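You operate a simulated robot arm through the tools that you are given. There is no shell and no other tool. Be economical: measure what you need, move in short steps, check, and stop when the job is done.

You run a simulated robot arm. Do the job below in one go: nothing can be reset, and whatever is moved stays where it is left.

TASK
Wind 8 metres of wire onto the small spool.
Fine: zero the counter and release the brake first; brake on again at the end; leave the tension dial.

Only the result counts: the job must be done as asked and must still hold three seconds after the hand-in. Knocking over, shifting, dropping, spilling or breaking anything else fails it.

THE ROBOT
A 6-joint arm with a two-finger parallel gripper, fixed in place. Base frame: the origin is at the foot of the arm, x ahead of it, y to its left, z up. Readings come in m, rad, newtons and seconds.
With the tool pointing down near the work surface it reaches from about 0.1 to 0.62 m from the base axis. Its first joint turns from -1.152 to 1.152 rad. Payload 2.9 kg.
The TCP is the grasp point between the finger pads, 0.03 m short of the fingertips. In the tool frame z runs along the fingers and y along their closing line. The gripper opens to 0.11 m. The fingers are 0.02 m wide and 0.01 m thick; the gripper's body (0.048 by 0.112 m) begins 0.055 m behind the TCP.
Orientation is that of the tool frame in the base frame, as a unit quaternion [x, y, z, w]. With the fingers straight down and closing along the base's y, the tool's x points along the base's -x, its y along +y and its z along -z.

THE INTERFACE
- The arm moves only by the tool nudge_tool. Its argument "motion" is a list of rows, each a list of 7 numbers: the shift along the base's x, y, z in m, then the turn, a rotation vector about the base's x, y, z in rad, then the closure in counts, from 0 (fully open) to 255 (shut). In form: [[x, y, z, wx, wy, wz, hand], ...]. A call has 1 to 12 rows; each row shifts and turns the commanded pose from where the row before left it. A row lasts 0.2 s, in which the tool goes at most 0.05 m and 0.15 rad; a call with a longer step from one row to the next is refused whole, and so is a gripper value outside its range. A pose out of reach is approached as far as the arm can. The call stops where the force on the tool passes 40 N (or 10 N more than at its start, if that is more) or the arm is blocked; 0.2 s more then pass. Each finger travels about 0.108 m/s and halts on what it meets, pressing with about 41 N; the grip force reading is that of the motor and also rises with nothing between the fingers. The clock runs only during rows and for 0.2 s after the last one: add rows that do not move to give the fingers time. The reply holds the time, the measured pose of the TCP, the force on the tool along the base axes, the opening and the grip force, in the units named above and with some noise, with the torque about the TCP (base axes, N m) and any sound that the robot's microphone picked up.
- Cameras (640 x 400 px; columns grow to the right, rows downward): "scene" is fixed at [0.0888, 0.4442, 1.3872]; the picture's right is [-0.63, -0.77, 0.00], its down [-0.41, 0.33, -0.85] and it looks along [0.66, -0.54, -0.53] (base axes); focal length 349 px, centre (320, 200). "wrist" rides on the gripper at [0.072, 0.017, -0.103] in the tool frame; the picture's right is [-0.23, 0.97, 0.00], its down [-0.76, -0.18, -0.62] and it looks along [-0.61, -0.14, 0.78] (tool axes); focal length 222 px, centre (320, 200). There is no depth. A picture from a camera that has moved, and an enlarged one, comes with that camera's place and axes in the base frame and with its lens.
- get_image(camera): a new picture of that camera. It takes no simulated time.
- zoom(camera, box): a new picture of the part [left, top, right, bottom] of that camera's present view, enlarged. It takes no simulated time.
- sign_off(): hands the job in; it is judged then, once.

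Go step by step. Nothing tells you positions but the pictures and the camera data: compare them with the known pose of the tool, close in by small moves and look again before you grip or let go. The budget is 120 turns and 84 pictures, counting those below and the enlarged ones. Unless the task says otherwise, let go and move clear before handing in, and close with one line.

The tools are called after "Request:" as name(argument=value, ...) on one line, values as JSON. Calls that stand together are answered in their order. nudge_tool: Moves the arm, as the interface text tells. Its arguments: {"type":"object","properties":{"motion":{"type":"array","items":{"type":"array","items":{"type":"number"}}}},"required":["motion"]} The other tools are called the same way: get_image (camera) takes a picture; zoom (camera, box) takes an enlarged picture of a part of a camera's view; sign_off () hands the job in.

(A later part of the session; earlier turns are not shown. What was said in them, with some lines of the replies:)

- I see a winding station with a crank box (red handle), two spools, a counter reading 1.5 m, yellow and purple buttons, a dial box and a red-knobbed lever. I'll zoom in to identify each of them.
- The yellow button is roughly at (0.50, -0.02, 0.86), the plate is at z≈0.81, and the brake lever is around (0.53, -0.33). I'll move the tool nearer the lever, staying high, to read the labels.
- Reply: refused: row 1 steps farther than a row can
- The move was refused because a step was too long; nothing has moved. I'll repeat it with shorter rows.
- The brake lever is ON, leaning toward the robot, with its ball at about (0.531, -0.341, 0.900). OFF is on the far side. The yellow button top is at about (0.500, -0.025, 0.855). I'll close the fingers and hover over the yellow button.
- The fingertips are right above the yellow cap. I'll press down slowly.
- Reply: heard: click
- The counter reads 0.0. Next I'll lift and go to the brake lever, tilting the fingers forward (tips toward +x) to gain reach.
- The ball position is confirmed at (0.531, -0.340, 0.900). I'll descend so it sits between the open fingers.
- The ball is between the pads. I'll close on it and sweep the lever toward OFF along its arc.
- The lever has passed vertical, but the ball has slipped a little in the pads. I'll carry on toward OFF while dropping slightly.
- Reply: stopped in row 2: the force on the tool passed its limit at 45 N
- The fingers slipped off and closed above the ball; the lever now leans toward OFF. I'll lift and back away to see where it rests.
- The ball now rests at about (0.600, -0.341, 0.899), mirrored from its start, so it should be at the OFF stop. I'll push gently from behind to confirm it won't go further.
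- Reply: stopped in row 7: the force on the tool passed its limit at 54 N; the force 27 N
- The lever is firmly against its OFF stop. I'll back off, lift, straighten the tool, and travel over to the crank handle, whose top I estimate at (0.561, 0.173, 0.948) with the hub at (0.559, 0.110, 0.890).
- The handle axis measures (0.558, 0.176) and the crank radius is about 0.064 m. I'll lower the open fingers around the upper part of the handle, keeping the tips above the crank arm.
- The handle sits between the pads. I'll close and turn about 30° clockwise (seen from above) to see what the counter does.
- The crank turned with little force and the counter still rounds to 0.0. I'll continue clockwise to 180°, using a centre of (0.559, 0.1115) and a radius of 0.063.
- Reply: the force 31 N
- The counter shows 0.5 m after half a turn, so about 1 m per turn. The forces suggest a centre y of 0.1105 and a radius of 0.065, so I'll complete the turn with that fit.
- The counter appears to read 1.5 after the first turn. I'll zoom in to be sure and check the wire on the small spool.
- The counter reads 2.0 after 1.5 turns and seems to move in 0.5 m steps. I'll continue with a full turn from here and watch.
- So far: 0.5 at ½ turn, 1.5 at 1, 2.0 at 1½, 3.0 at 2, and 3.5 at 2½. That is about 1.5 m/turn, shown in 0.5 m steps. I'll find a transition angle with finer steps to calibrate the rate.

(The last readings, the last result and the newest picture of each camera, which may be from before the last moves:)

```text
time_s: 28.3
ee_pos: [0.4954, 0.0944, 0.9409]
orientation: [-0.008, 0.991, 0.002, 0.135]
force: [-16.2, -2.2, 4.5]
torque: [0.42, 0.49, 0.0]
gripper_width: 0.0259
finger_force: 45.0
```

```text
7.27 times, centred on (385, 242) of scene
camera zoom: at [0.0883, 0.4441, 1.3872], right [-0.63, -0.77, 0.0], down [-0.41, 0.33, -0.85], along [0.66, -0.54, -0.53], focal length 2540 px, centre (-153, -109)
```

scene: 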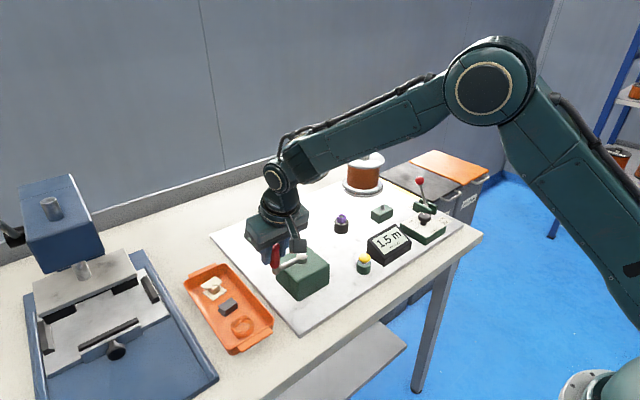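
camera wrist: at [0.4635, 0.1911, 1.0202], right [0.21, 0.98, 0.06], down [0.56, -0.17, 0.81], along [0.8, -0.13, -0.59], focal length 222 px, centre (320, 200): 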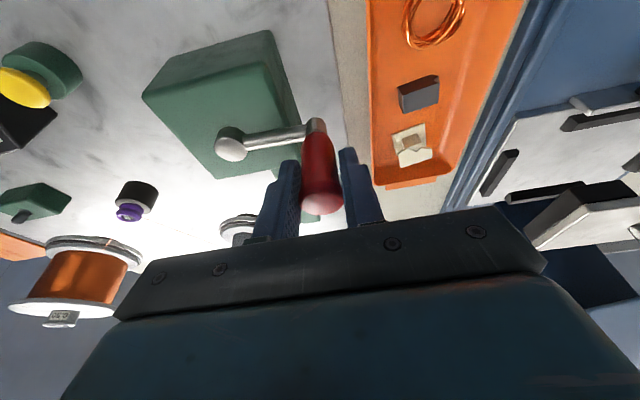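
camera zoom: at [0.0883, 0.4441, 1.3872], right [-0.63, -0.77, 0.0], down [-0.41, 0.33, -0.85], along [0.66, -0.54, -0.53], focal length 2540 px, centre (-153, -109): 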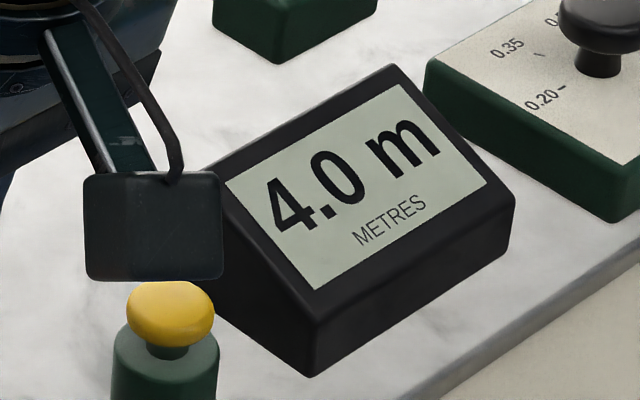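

The change from 3.5 to 4.0 falls at about 963–976° of crank travel. That fits either 120.5°/step truncated or 129.5°/step rounded. I'll wind on to 1470°, where the two give different readings.

Request:
nudge_tool(motion=[[-0.0022, 0.0168, 0, 0, 0, 0, 255], [0.0087, 0.0325, 0, 0, 0, 0, 255], [0.0238, 0.0238, 0, 0, 0, 0, 255], [0.0325, 0.0087, 0, 0, 0, 0, 255], [0.0325, -0.0087, 0, 0, 0, 0, 255], [0.0238, -0.0238, 0, 0, 0, 0, 255], [0.0087, -0.0325, 0, 0, 0, 0, 255], [-0.0087, -0.0325, 0, 0, 0, 0, 255], [-0.0238, -0.0238, 0, 0, 0, 0, 255], [-0.0325, -0.0087, 0, 0, 0, 0, 255], [-0.0325, 0.0087, 0, 0, 0, 0, 255], [-0.0238, 0.0238, 0, 0, 0, 0, 255]])

Request:
zoom(camera="scene", box=[250, 170, 450, 280])

Request:
nudge_tool(motion=[[-0.0087, 0.0325, 0, 0, 0, 0, 255], [0.0087, 0.0325, 0, 0, 0, 0, 255], [0.0238, 0.0238, 0, 0, 0, 0, 255], [0.0325, 0.0087, 0, 0, 0, 0, 255], [0.0325, -0.0087, 0, 0, 0, 0, 255]])

Request:
zoom(camera="scene", box=[250, 170, 450, 280])

```text
time_s: 30.9
ee_pos: [0.5015, 0.0782, 0.9409]
orientation: [-0.007, 0.991, 0.001, 0.134]
force: [-6.0, -2.6, -0.3]
torque: [0.23, 1.23, -0.01]
gripper_width: 0.0261
finger_force: 45.3
```

```text
3.20 times, centred on (350, 225) of scene
camera zoom: at [0.0887, 0.4441, 1.3872], right [-0.63, -0.77, 0.0], down [-0.41, 0.33, -0.85], along [0.66, -0.54, -0.53], focal length 1118 px, centre (224, 120)
```

zoom: 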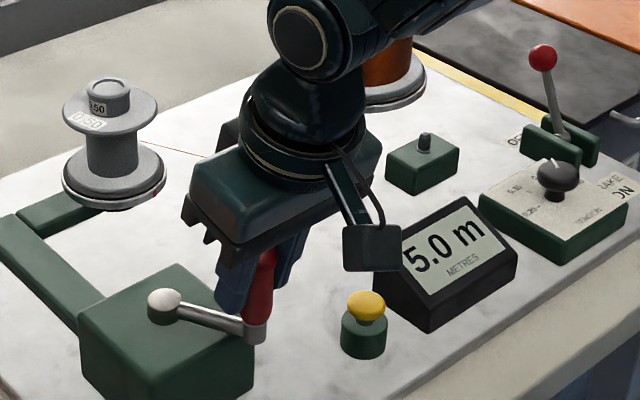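

```text
time_s: 32.1
ee_pos: [0.5925, 0.1657, 0.9414]
orientation: [-0.003, 0.991, 0.0, 0.137]
force: [-5.8, -4.1, -5.9]
torque: [0.03, -1.31, 0.0]
gripper_width: 0.0257
finger_force: 45.3
```

```text
3.20 times, centred on (350, 225) of scene
camera zoom: at [0.0887, 0.4441, 1.3872], right [-0.63, -0.77, 0.0], down [-0.41, 0.33, -0.85], along [0.66, -0.54, -0.53], focal length 1118 px, centre (224, 120)
```

zoom: 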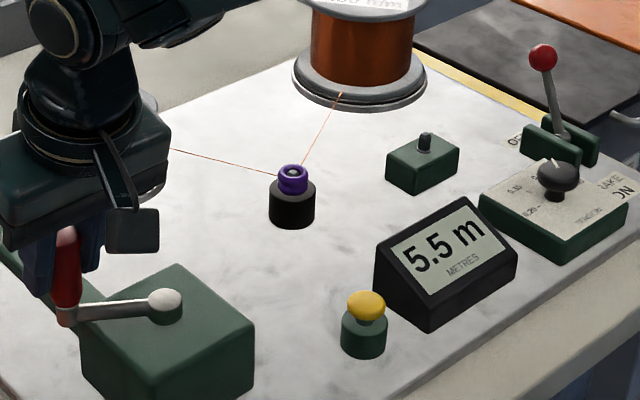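

5.5 at 1470° means the display rounds, at about 1.39–1.40 m/turn, so 8.0 m should be near 2057–2070°. I'll pin down the 6.0 transition to refine this.

Request:
nudge_tool(motion=[[0.0093, -0.0065, 0, 0, 0, 0, 255]])

Request:
zoom(camera="scene", box=[350, 215, 420, 270])

Request:
nudge_tool(motion=[[0.008, -0.008, 0, 0, 0, 0, 255]])

Request:
zoom(camera="scene", box=[350, 215, 420, 270])

Request:
nudge_tool(motion=[[0.0065, -0.0093, 0, 0, 0, 0, 255]])

Request:
zoom(camera="scene", box=[350, 215, 420, 270])

```text
time_s: 32.5
ee_pos: [0.6021, 0.1589, 0.9411]
orientation: [-0.004, 0.991, 0.0, 0.136]
force: [-6.9, -6.4, -1.3]
torque: [0.02, 0.62, -0.03]
gripper_width: 0.0257
finger_force: 45.0
```

```text
7.27 times, centred on (385, 242) of scene
camera zoom: at [0.0887, 0.444, 1.3872], right [-0.63, -0.77, 0.0], down [-0.41, 0.33, -0.85], along [0.66, -0.54, -0.53], focal length 2540 px, centre (-153, -109)
```

zoom: 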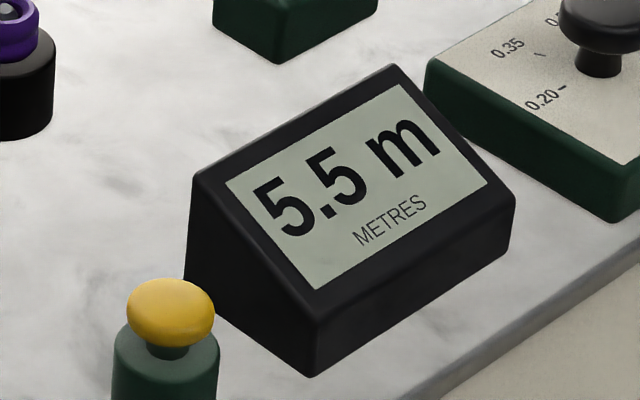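

```text
time_s: 32.9
ee_pos: [0.6087, 0.1494, 0.9405]
orientation: [-0.004, 0.991, 0.001, 0.136]
force: [-9.9, -9.3, -2.4]
torque: [0.04, 0.25, -0.04]
gripper_width: 0.0257
finger_force: 44.9
```

```text
7.27 times, centred on (385, 242) of scene
camera zoom: at [0.0886, 0.4439, 1.3873], right [-0.63, -0.77, 0.0], down [-0.41, 0.33, -0.85], along [0.66, -0.54, -0.53], focal length 2540 px, centre (-153, -109)
```

zoom: 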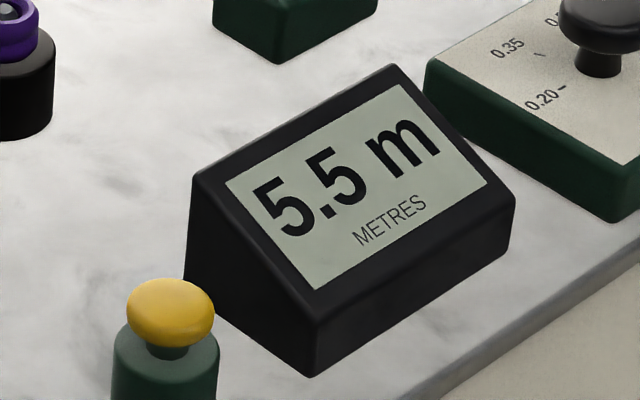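

```text
time_s: 33.3
ee_pos: [0.6153, 0.1409, 0.9416]
orientation: [-0.005, 0.991, 0.001, 0.135]
force: [-12.4, -7.6, -3.6]
torque: [0.01, 0.46, 0.0]
gripper_width: 0.0257
finger_force: 44.8
```

```text
7.27 times, centred on (385, 242) of scene
camera zoom: at [0.0886, 0.444, 1.3873], right [-0.63, -0.77, 0.0], down [-0.41, 0.33, -0.85], along [0.66, -0.54, -0.53], focal length 2540 px, centre (-153, -109)
```

zoom: 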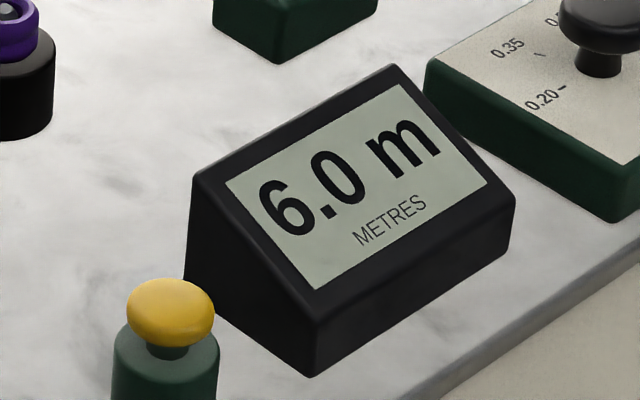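

The 6.0 transition is at about 1492–1502°, giving about 130°/step (1.384 m/turn). The 8.0 transition should be near 2016° and the true 8.0 m near 2081°. I'll wind to 2000°.

Request:
nudge_tool(motion=[[0.0087, -0.0325, 0, 0, 0, 0, 255], [-0.0087, -0.0325, 0, 0, 0, 0, 255], [-0.0238, -0.0238, 0, 0, 0, 0, 255], [-0.0325, -0.0087, 0, 0, 0, 0, 255], [-0.0325, 0.0087, 0, 0, 0, 0, 255], [-0.0238, 0.0238, 0, 0, 0, 0, 255], [-0.0087, 0.0325, 0, 0, 0, 0, 255], [0.0087, 0.0325, 0, 0, 0, 0, 255], [0.0238, 0.0238, 0, 0, 0, 0, 255], [0.0325, 0.0087, 0, 0, 0, 0, 255], [0.0325, -0.0087, 0, 0, 0, 0, 255], [0.0238, -0.0238, 0, 0, 0, 0, 255]])

Request:
zoom(camera="scene", box=[350, 215, 420, 270])

Request:
nudge_tool(motion=[[0.0087, -0.0325, 0, 0, 0, 0, 255], [-0.0087, -0.0325, 0, 0, 0, 0, 255], [-0.0238, -0.0238, 0, 0, 0, 0, 255], [-0.0325, -0.0087, 0, 0, 0, 0, 255], [-0.0222, 0.0039, 0, 0, 0, 0, 255]])

Request:
zoom(camera="scene", box=[250, 170, 450, 280])

```text
time_s: 35.9
ee_pos: [0.6157, 0.1394, 0.9416]
orientation: [-0.003, 0.99, 0.0, 0.138]
force: [-9.2, -7.7, 1.1]
torque: [-0.05, -1.33, -0.01]
gripper_width: 0.0258
finger_force: 44.9
```

```text
7.27 times, centred on (385, 242) of scene
camera zoom: at [0.0885, 0.444, 1.3873], right [-0.63, -0.77, 0.0], down [-0.41, 0.33, -0.85], along [0.66, -0.54, -0.53], focal length 2540 px, centre (-153, -109)
```

zoom: 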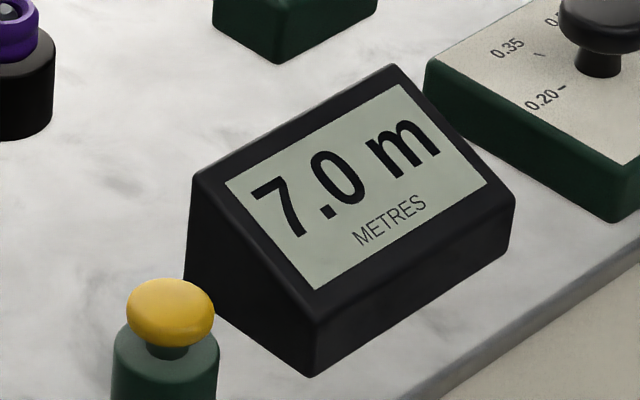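

```text
time_s: 37.1
ee_pos: [0.5359, 0.05, 0.9416]
orientation: [-0.005, 0.991, 0.001, 0.137]
force: [2.6, 1.5, 0.8]
torque: [-0.02, 1.17, 0.0]
gripper_width: 0.0258
finger_force: 44.9
```

```text
3.20 times, centred on (350, 225) of scene
camera zoom: at [0.0889, 0.4442, 1.3872], right [-0.63, -0.77, 0.0], down [-0.41, 0.33, -0.85], along [0.66, -0.54, -0.53], focal length 1118 px, centre (224, 120)
```

zoom: 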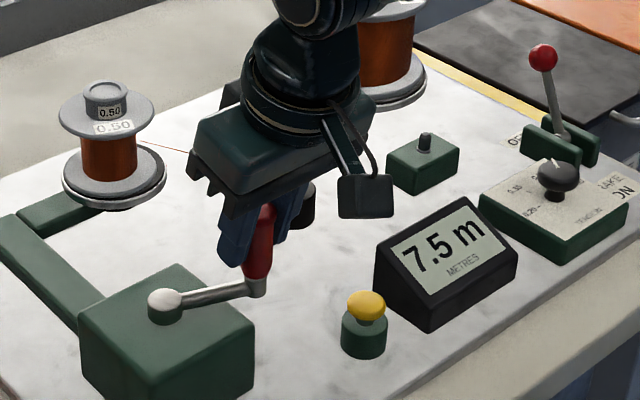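

The small spool now shows copper and the counter reads 7.5 at 2001°. I'll step about 10° at a time to find the 8.0 transition.

Request:
nudge_tool(motion=[[-0.0103, 0.0048, 0, 0, 0, 0, 255]])

Request:
zoom(camera="scene", box=[350, 215, 420, 270])

Request:
nudge_tool(motion=[[-0.0093, 0.0065, 0, 0, 0, 0, 255]])

Request:
zoom(camera="scene", box=[350, 215, 420, 270])

Request:
nudge_tool(motion=[[-0.008, 0.008, 0, 0, 0, 0, 255]])

Request:
zoom(camera="scene", box=[350, 215, 420, 270])

```text
time_s: 37.5
ee_pos: [0.5269, 0.053, 0.9406]
orientation: [-0.006, 0.99, 0.001, 0.138]
force: [-0.9, -1.9, -0.6]
torque: [0.0, -0.63, -0.03]
gripper_width: 0.0259
finger_force: 45.1
```

```text
7.27 times, centred on (385, 242) of scene
camera zoom: at [0.0888, 0.4441, 1.3872], right [-0.63, -0.77, 0.0], down [-0.41, 0.33, -0.85], along [0.66, -0.54, -0.53], focal length 2540 px, centre (-153, -109)
```

zoom: 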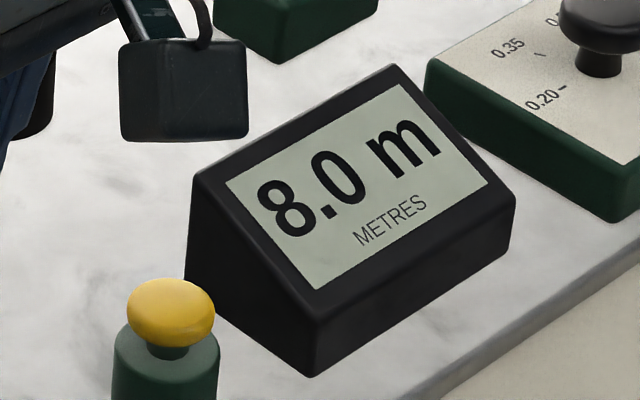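

```text
time_s: 37.9
ee_pos: [0.5161, 0.0599, 0.9407]
orientation: [-0.004, 0.991, 0.0, 0.137]
force: [-4.0, -5.7, 1.9]
torque: [0.0, -0.39, 0.02]
gripper_width: 0.0256
finger_force: 44.6
```

```text
7.27 times, centred on (385, 242) of scene
camera zoom: at [0.0887, 0.444, 1.3872], right [-0.63, -0.77, 0.0], down [-0.41, 0.33, -0.85], along [0.66, -0.54, -0.53], focal length 2540 px, centre (-153, -109)
```

zoom: 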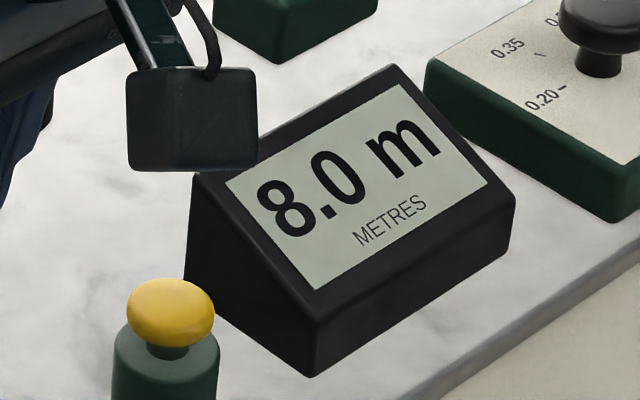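

```text
time_s: 38.3
ee_pos: [0.5082, 0.0684, 0.9414]
orientation: [-0.005, 0.991, 0.001, 0.135]
force: [-8.2, -6.6, 3.6]
torque: [0.03, -0.35, 0.0]
gripper_width: 0.0257
finger_force: 44.8
```

```text
7.27 times, centred on (385, 242) of scene
camera zoom: at [0.0885, 0.444, 1.3873], right [-0.63, -0.77, 0.0], down [-0.41, 0.33, -0.85], along [0.66, -0.54, -0.53], focal length 2540 px, centre (-153, -109)
```

zoom: 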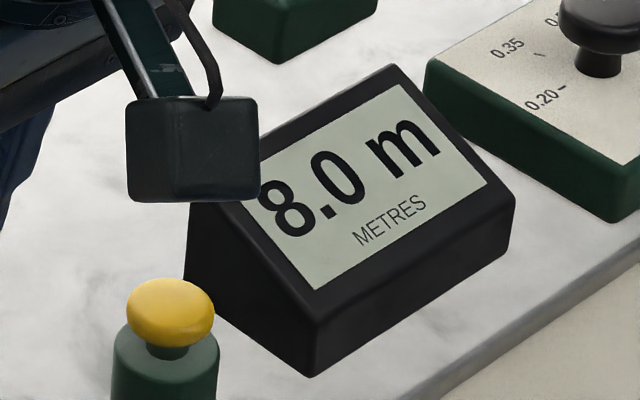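

The 8.0 display began at about 2005°, and with 129.5° per step the true 8.0 m is at about 2070°. I'll move 40° more, to crank angle 270°, and stop there.

Request:
nudge_tool(motion=[[-0.0113, 0.0196, 0, 0, 0, 0, 255], [-0.0039, 0.0222, 0, 0, 0, 0, 255], [0, 0, 0, 0, 0, 0, 255]])

Request:
zoom(camera="scene", box=[250, 170, 450, 280])

```text
time_s: 39.1
ee_pos: [0.4922, 0.1115, 0.9409]
orientation: [-0.006, 0.991, 0.001, 0.136]
force: [-14.3, 0.6, 2.8]
torque: [0.06, -0.39, -0.01]
gripper_width: 0.0256
finger_force: 45.0
```

```text
3.20 times, centred on (350, 225) of scene
camera zoom: at [0.0883, 0.4442, 1.3872], right [-0.63, -0.77, 0.0], down [-0.41, 0.33, -0.85], along [0.66, -0.54, -0.53], focal length 1118 px, centre (224, 120)
```

zoom: 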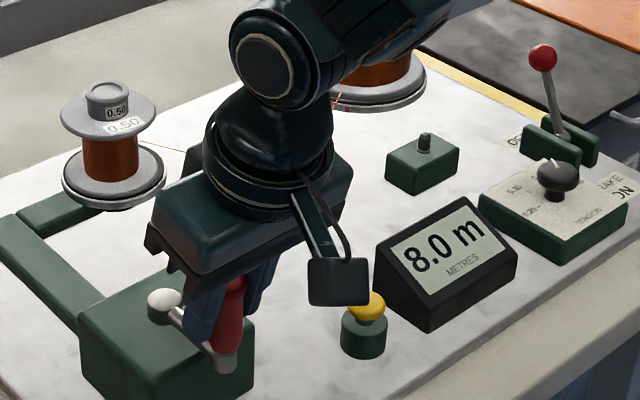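

The counter holds at 8.0 with the crank at 270°. I'll open the fingers, lift clear, and check that nothing springs back.

Request:
nudge_tool(motion=[[-0.0015, 0, 0, 0, 0, 0, 255], [0, 0, 0, 0, 0, 0, 116], [0, 0, 0, 0, 0, 0, 116], [0, 0, 0.02, 0, 0, 0, 116], [0, 0, 0.04, 0, 0, 0, 116], [0, 0, 0.045, 0, 0, 0, 116]])

Request:
get_image(camera="scene")

```text
time_s: 40.5
ee_pos: [0.4922, 0.1097, 1.0445]
orientation: [-0.005, 0.991, 0.0, 0.137]
force: [0.0, -0.4, -0.4]
torque: [0.0, -0.02, 0.02]
gripper_width: 0.0598
finger_force: 0.0
```

```text
29 pictures are left
```

scene: 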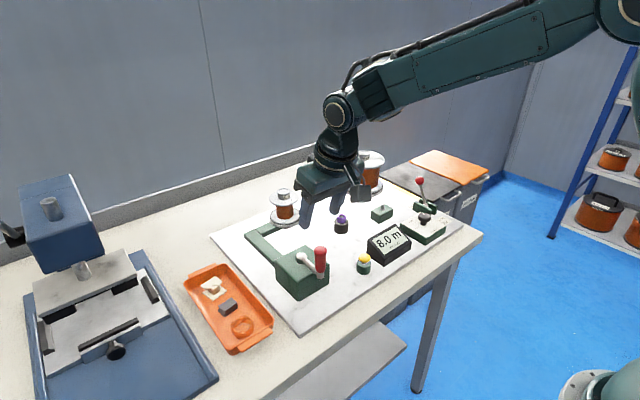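

The counter still shows 8.0 and the crank stayed put. Next I'll go back to the brake lever with a forward tilt, lining up with the ball at (0.600, -0.341, 0.899).

Request:
nudge_tool(motion=[[0, -0.045, 0, 0, 0, 0, 116], [0, -0.045, 0, 0, -0.05, 0, 116], [0, -0.045, 0, 0, -0.06, 0, 116], [0, -0.045, 0, 0, -0.06, 0, 116], [0, -0.045, 0, 0, -0.06, 0, 116], [0, -0.045, 0, 0, -0.06, 0, 116], [0, -0.045, 0, 0, -0.06, 0, 116], [0, -0.045, 0, 0, -0.06, 0, 116], [0, -0.045, 0, 0, -0.06, 0, 116], [0, -0.046, 0, 0, -0.06, 0, 116], [0.012, 0, -0.03, 0, 0, 0, 116], [0.012, 0, -0.03, 0, 0, 0, 116]])

Request:
get_image(camera="wrist")

Request:
zoom(camera="scene", box=[350, 120, 490, 240])

```text
time_s: 43.1
ee_pos: [0.5159, -0.3427, 0.985]
orientation: [-0.006, 0.92, 0.0, 0.392]
force: [0.9, -1.4, -0.1]
torque: [-0.02, 0.0, 0.01]
gripper_width: 0.0597
finger_force: 0.1
```

```text
28 pictures are left
camera wrist: at [0.3929, -0.3258, 1.0043], right [0.15, 0.98, 0.16], down [0.08, -0.17, 0.98], along [0.99, -0.13, -0.1], focal length 222 px, centre (320, 200)
```

wrist: 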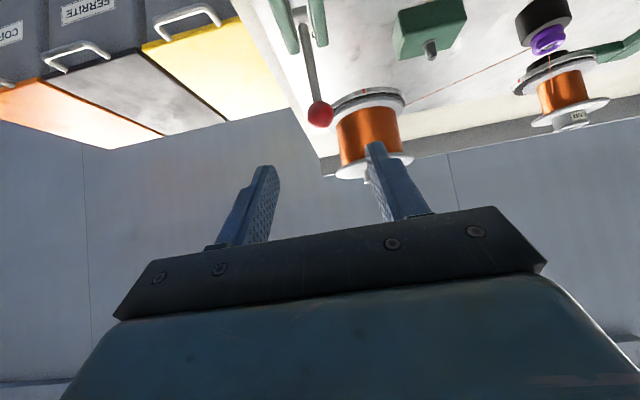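

```text
3.33 times, centred on (420, 180) of scene
camera zoom: at [0.0888, 0.4441, 1.3872], right [-0.63, -0.77, 0.0], down [-0.41, 0.33, -0.85], along [0.66, -0.54, -0.53], focal length 1164 px, centre (-13, 267)
```

zoom: 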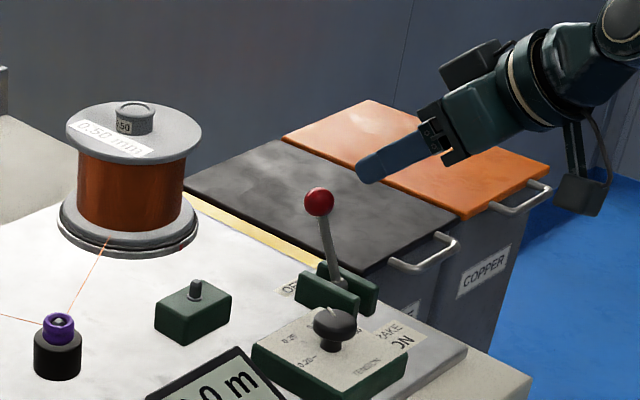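

I'm aligned with the ball along the finger axis. I'll move in so the ball sits just inside the grasp point.

Request:
nudge_tool(motion=[[0.0225, 0.0005, -0.023, 0, 0, 0, 116], [0.0225, 0.0005, -0.023, 0, 0, 0, 116], [0.0225, 0.0005, -0.023, 0, 0, 0, 116], [0.0225, 0, -0.023, 0, 0, 0, 116], [0, 0, 0, 0, 0, 0, 116]])

Request:
get_image(camera="wrist")

Request:
zoom(camera="scene", box=[350, 120, 490, 240])

```text
time_s: 44.3
ee_pos: [0.6067, -0.3403, 0.8929]
orientation: [-0.004, 0.92, -0.001, 0.392]
force: [-0.3, -0.3, 0.6]
torque: [0.01, -0.03, 0.02]
gripper_width: 0.0598
finger_force: 0.0
```

```text
26 pictures are left
camera wrist: at [0.4837, -0.3242, 0.9117], right [0.15, 0.98, 0.16], down [0.08, -0.17, 0.98], along [0.99, -0.13, -0.1], focal length 222 px, centre (320, 200)
```

wrist: 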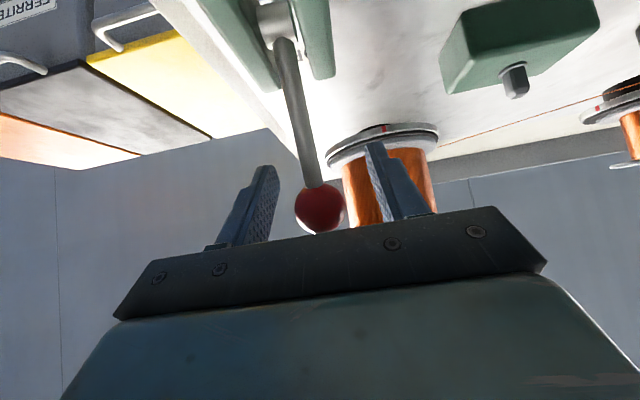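

```text
3.33 times, centred on (420, 180) of scene
camera zoom: at [0.0888, 0.4442, 1.3872], right [-0.63, -0.77, 0.0], down [-0.41, 0.33, -0.85], along [0.66, -0.54, -0.53], focal length 1164 px, centre (-13, 267)
```

zoom: 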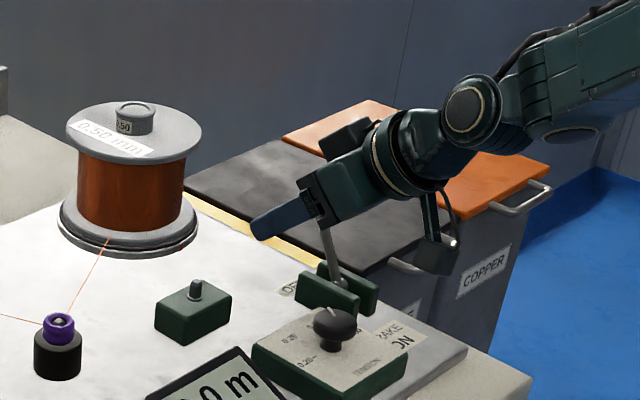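

The ball is enclosed. I'll grip it and pull the lever back along its arc to ON.

Request:
nudge_tool(motion=[[0, 0, 0, 0, 0, 0, 255], [0, 0, 0, 0, 0, 0, 255], [-0.01, 0, 0.0036, 0, 0, 0, 255], [-0.01, 0, 0.0026, 0, 0, 0, 255], [-0.0105, 0, 0.0009, 0, 0, 0, 255], [-0.0105, 0, 0, 0, 0, 0, 255], [-0.0102, 0, -0.0018, 0, 0, 0, 255], [-0.0102, 0, -0.0028, 0, 0, 0, 255], [-0.009, 0, -0.004, 0, 0, 0, 255]])

Request:
get_image(camera="wrist")

Request:
zoom(camera="scene", box=[350, 120, 490, 240])

```text
time_s: 46.3
ee_pos: [0.539, -0.3416, 0.895]
orientation: [-0.007, 0.919, -0.002, 0.395]
force: [8.0, 2.0, 18.8]
torque: [-0.02, -0.93, -0.01]
gripper_width: 0.0249
finger_force: 45.2
```

```text
24 pictures are left
camera wrist: at [0.4139, -0.3241, 0.9133], right [0.15, 0.98, 0.16], down [0.07, -0.17, 0.98], along [0.99, -0.13, -0.1], focal length 222 px, centre (320, 200)
```

wrist: 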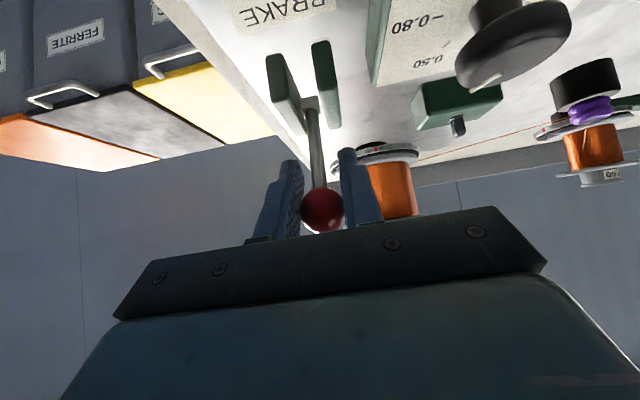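

```text
3.33 times, centred on (420, 180) of scene
camera zoom: at [0.0887, 0.4444, 1.3871], right [-0.63, -0.77, 0.0], down [-0.41, 0.33, -0.85], along [0.66, -0.54, -0.53], focal length 1164 px, centre (-13, 267)
```

zoom: 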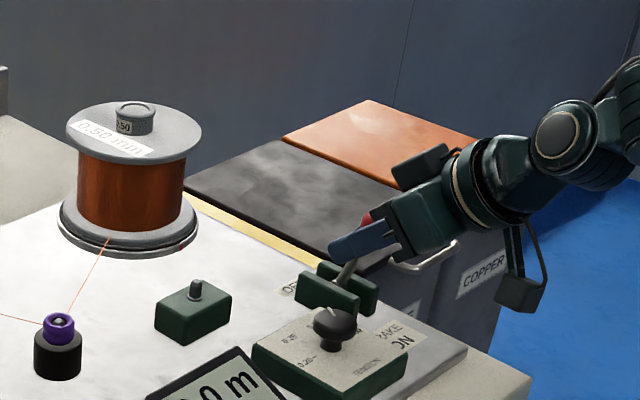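

The lever has come back nearly to ON with a firm grip. I'll pull a little further until it meets the stop.

Request:
nudge_tool(motion=[[-0.006, 0, -0.003, 0, 0, 0, 255], [-0.006, 0, -0.003, 0, 0, 0, 255], [-0.006, 0, -0.002, 0, 0, 0, 255]])

Request:
nudge_tool(motion=[[0, 0, 0, 0, 0, 0, 116], [0, 0, 0, 0, 0, 0, 116], [-0.02, 0, 0.02, 0, 0, 0, 116], [-0.025, 0, 0.025, 0, 0, 0, 116], [-0.025, 0, 0.03, 0, 0, 0, 116], [-0.02, 0, 0.03, 0, 0, 0, 116]])

Request:
zoom(camera="scene", box=[375, 165, 455, 225])

Request:
get_image(camera="scene")

```text
time_s: 47.1
ee_pos: [0.5194, -0.3406, 0.8824]
orientation: [-0.005, 0.921, 0.0, 0.39]
force: [20.6, -4.5, -5.1]
torque: [-0.02, -0.81, -0.12]
gripper_width: 0.0079
finger_force: 44.8
```

```text
time_s: 48.5
ee_pos: [0.4282, -0.3398, 0.9889]
orientation: [-0.005, 0.92, 0.0, 0.392]
force: [0.1, 0.9, 0.2]
torque: [0.02, 0.03, 0.0]
gripper_width: 0.0596
finger_force: 0.1
```

```text
6.67 times, centred on (415, 195) of scene
camera zoom: at [0.0888, 0.4442, 1.3872], right [-0.63, -0.77, 0.0], down [-0.41, 0.33, -0.85], along [0.66, -0.54, -0.53], focal length 2329 px, centre (-313, 233)
```

zoom: 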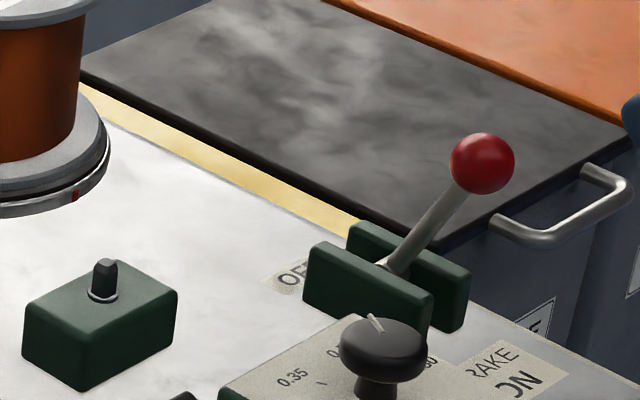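

```text
21 pictures are left
```

scene: 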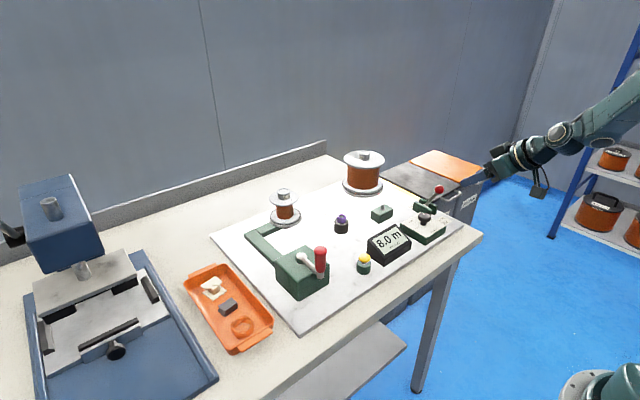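

The lever is back exactly where it was at the start (ON), the counter reads 8.0 m, the dial is unchanged, and the tool is clear. I'm handing in now.

Request:
sign_off()

```text
The job is handed in.
```

I zeroed the counter and released the brake, then wound 8 metres onto the small spool (the counter reads 8.0 m). The brake is back on and the tension dial was not touched.
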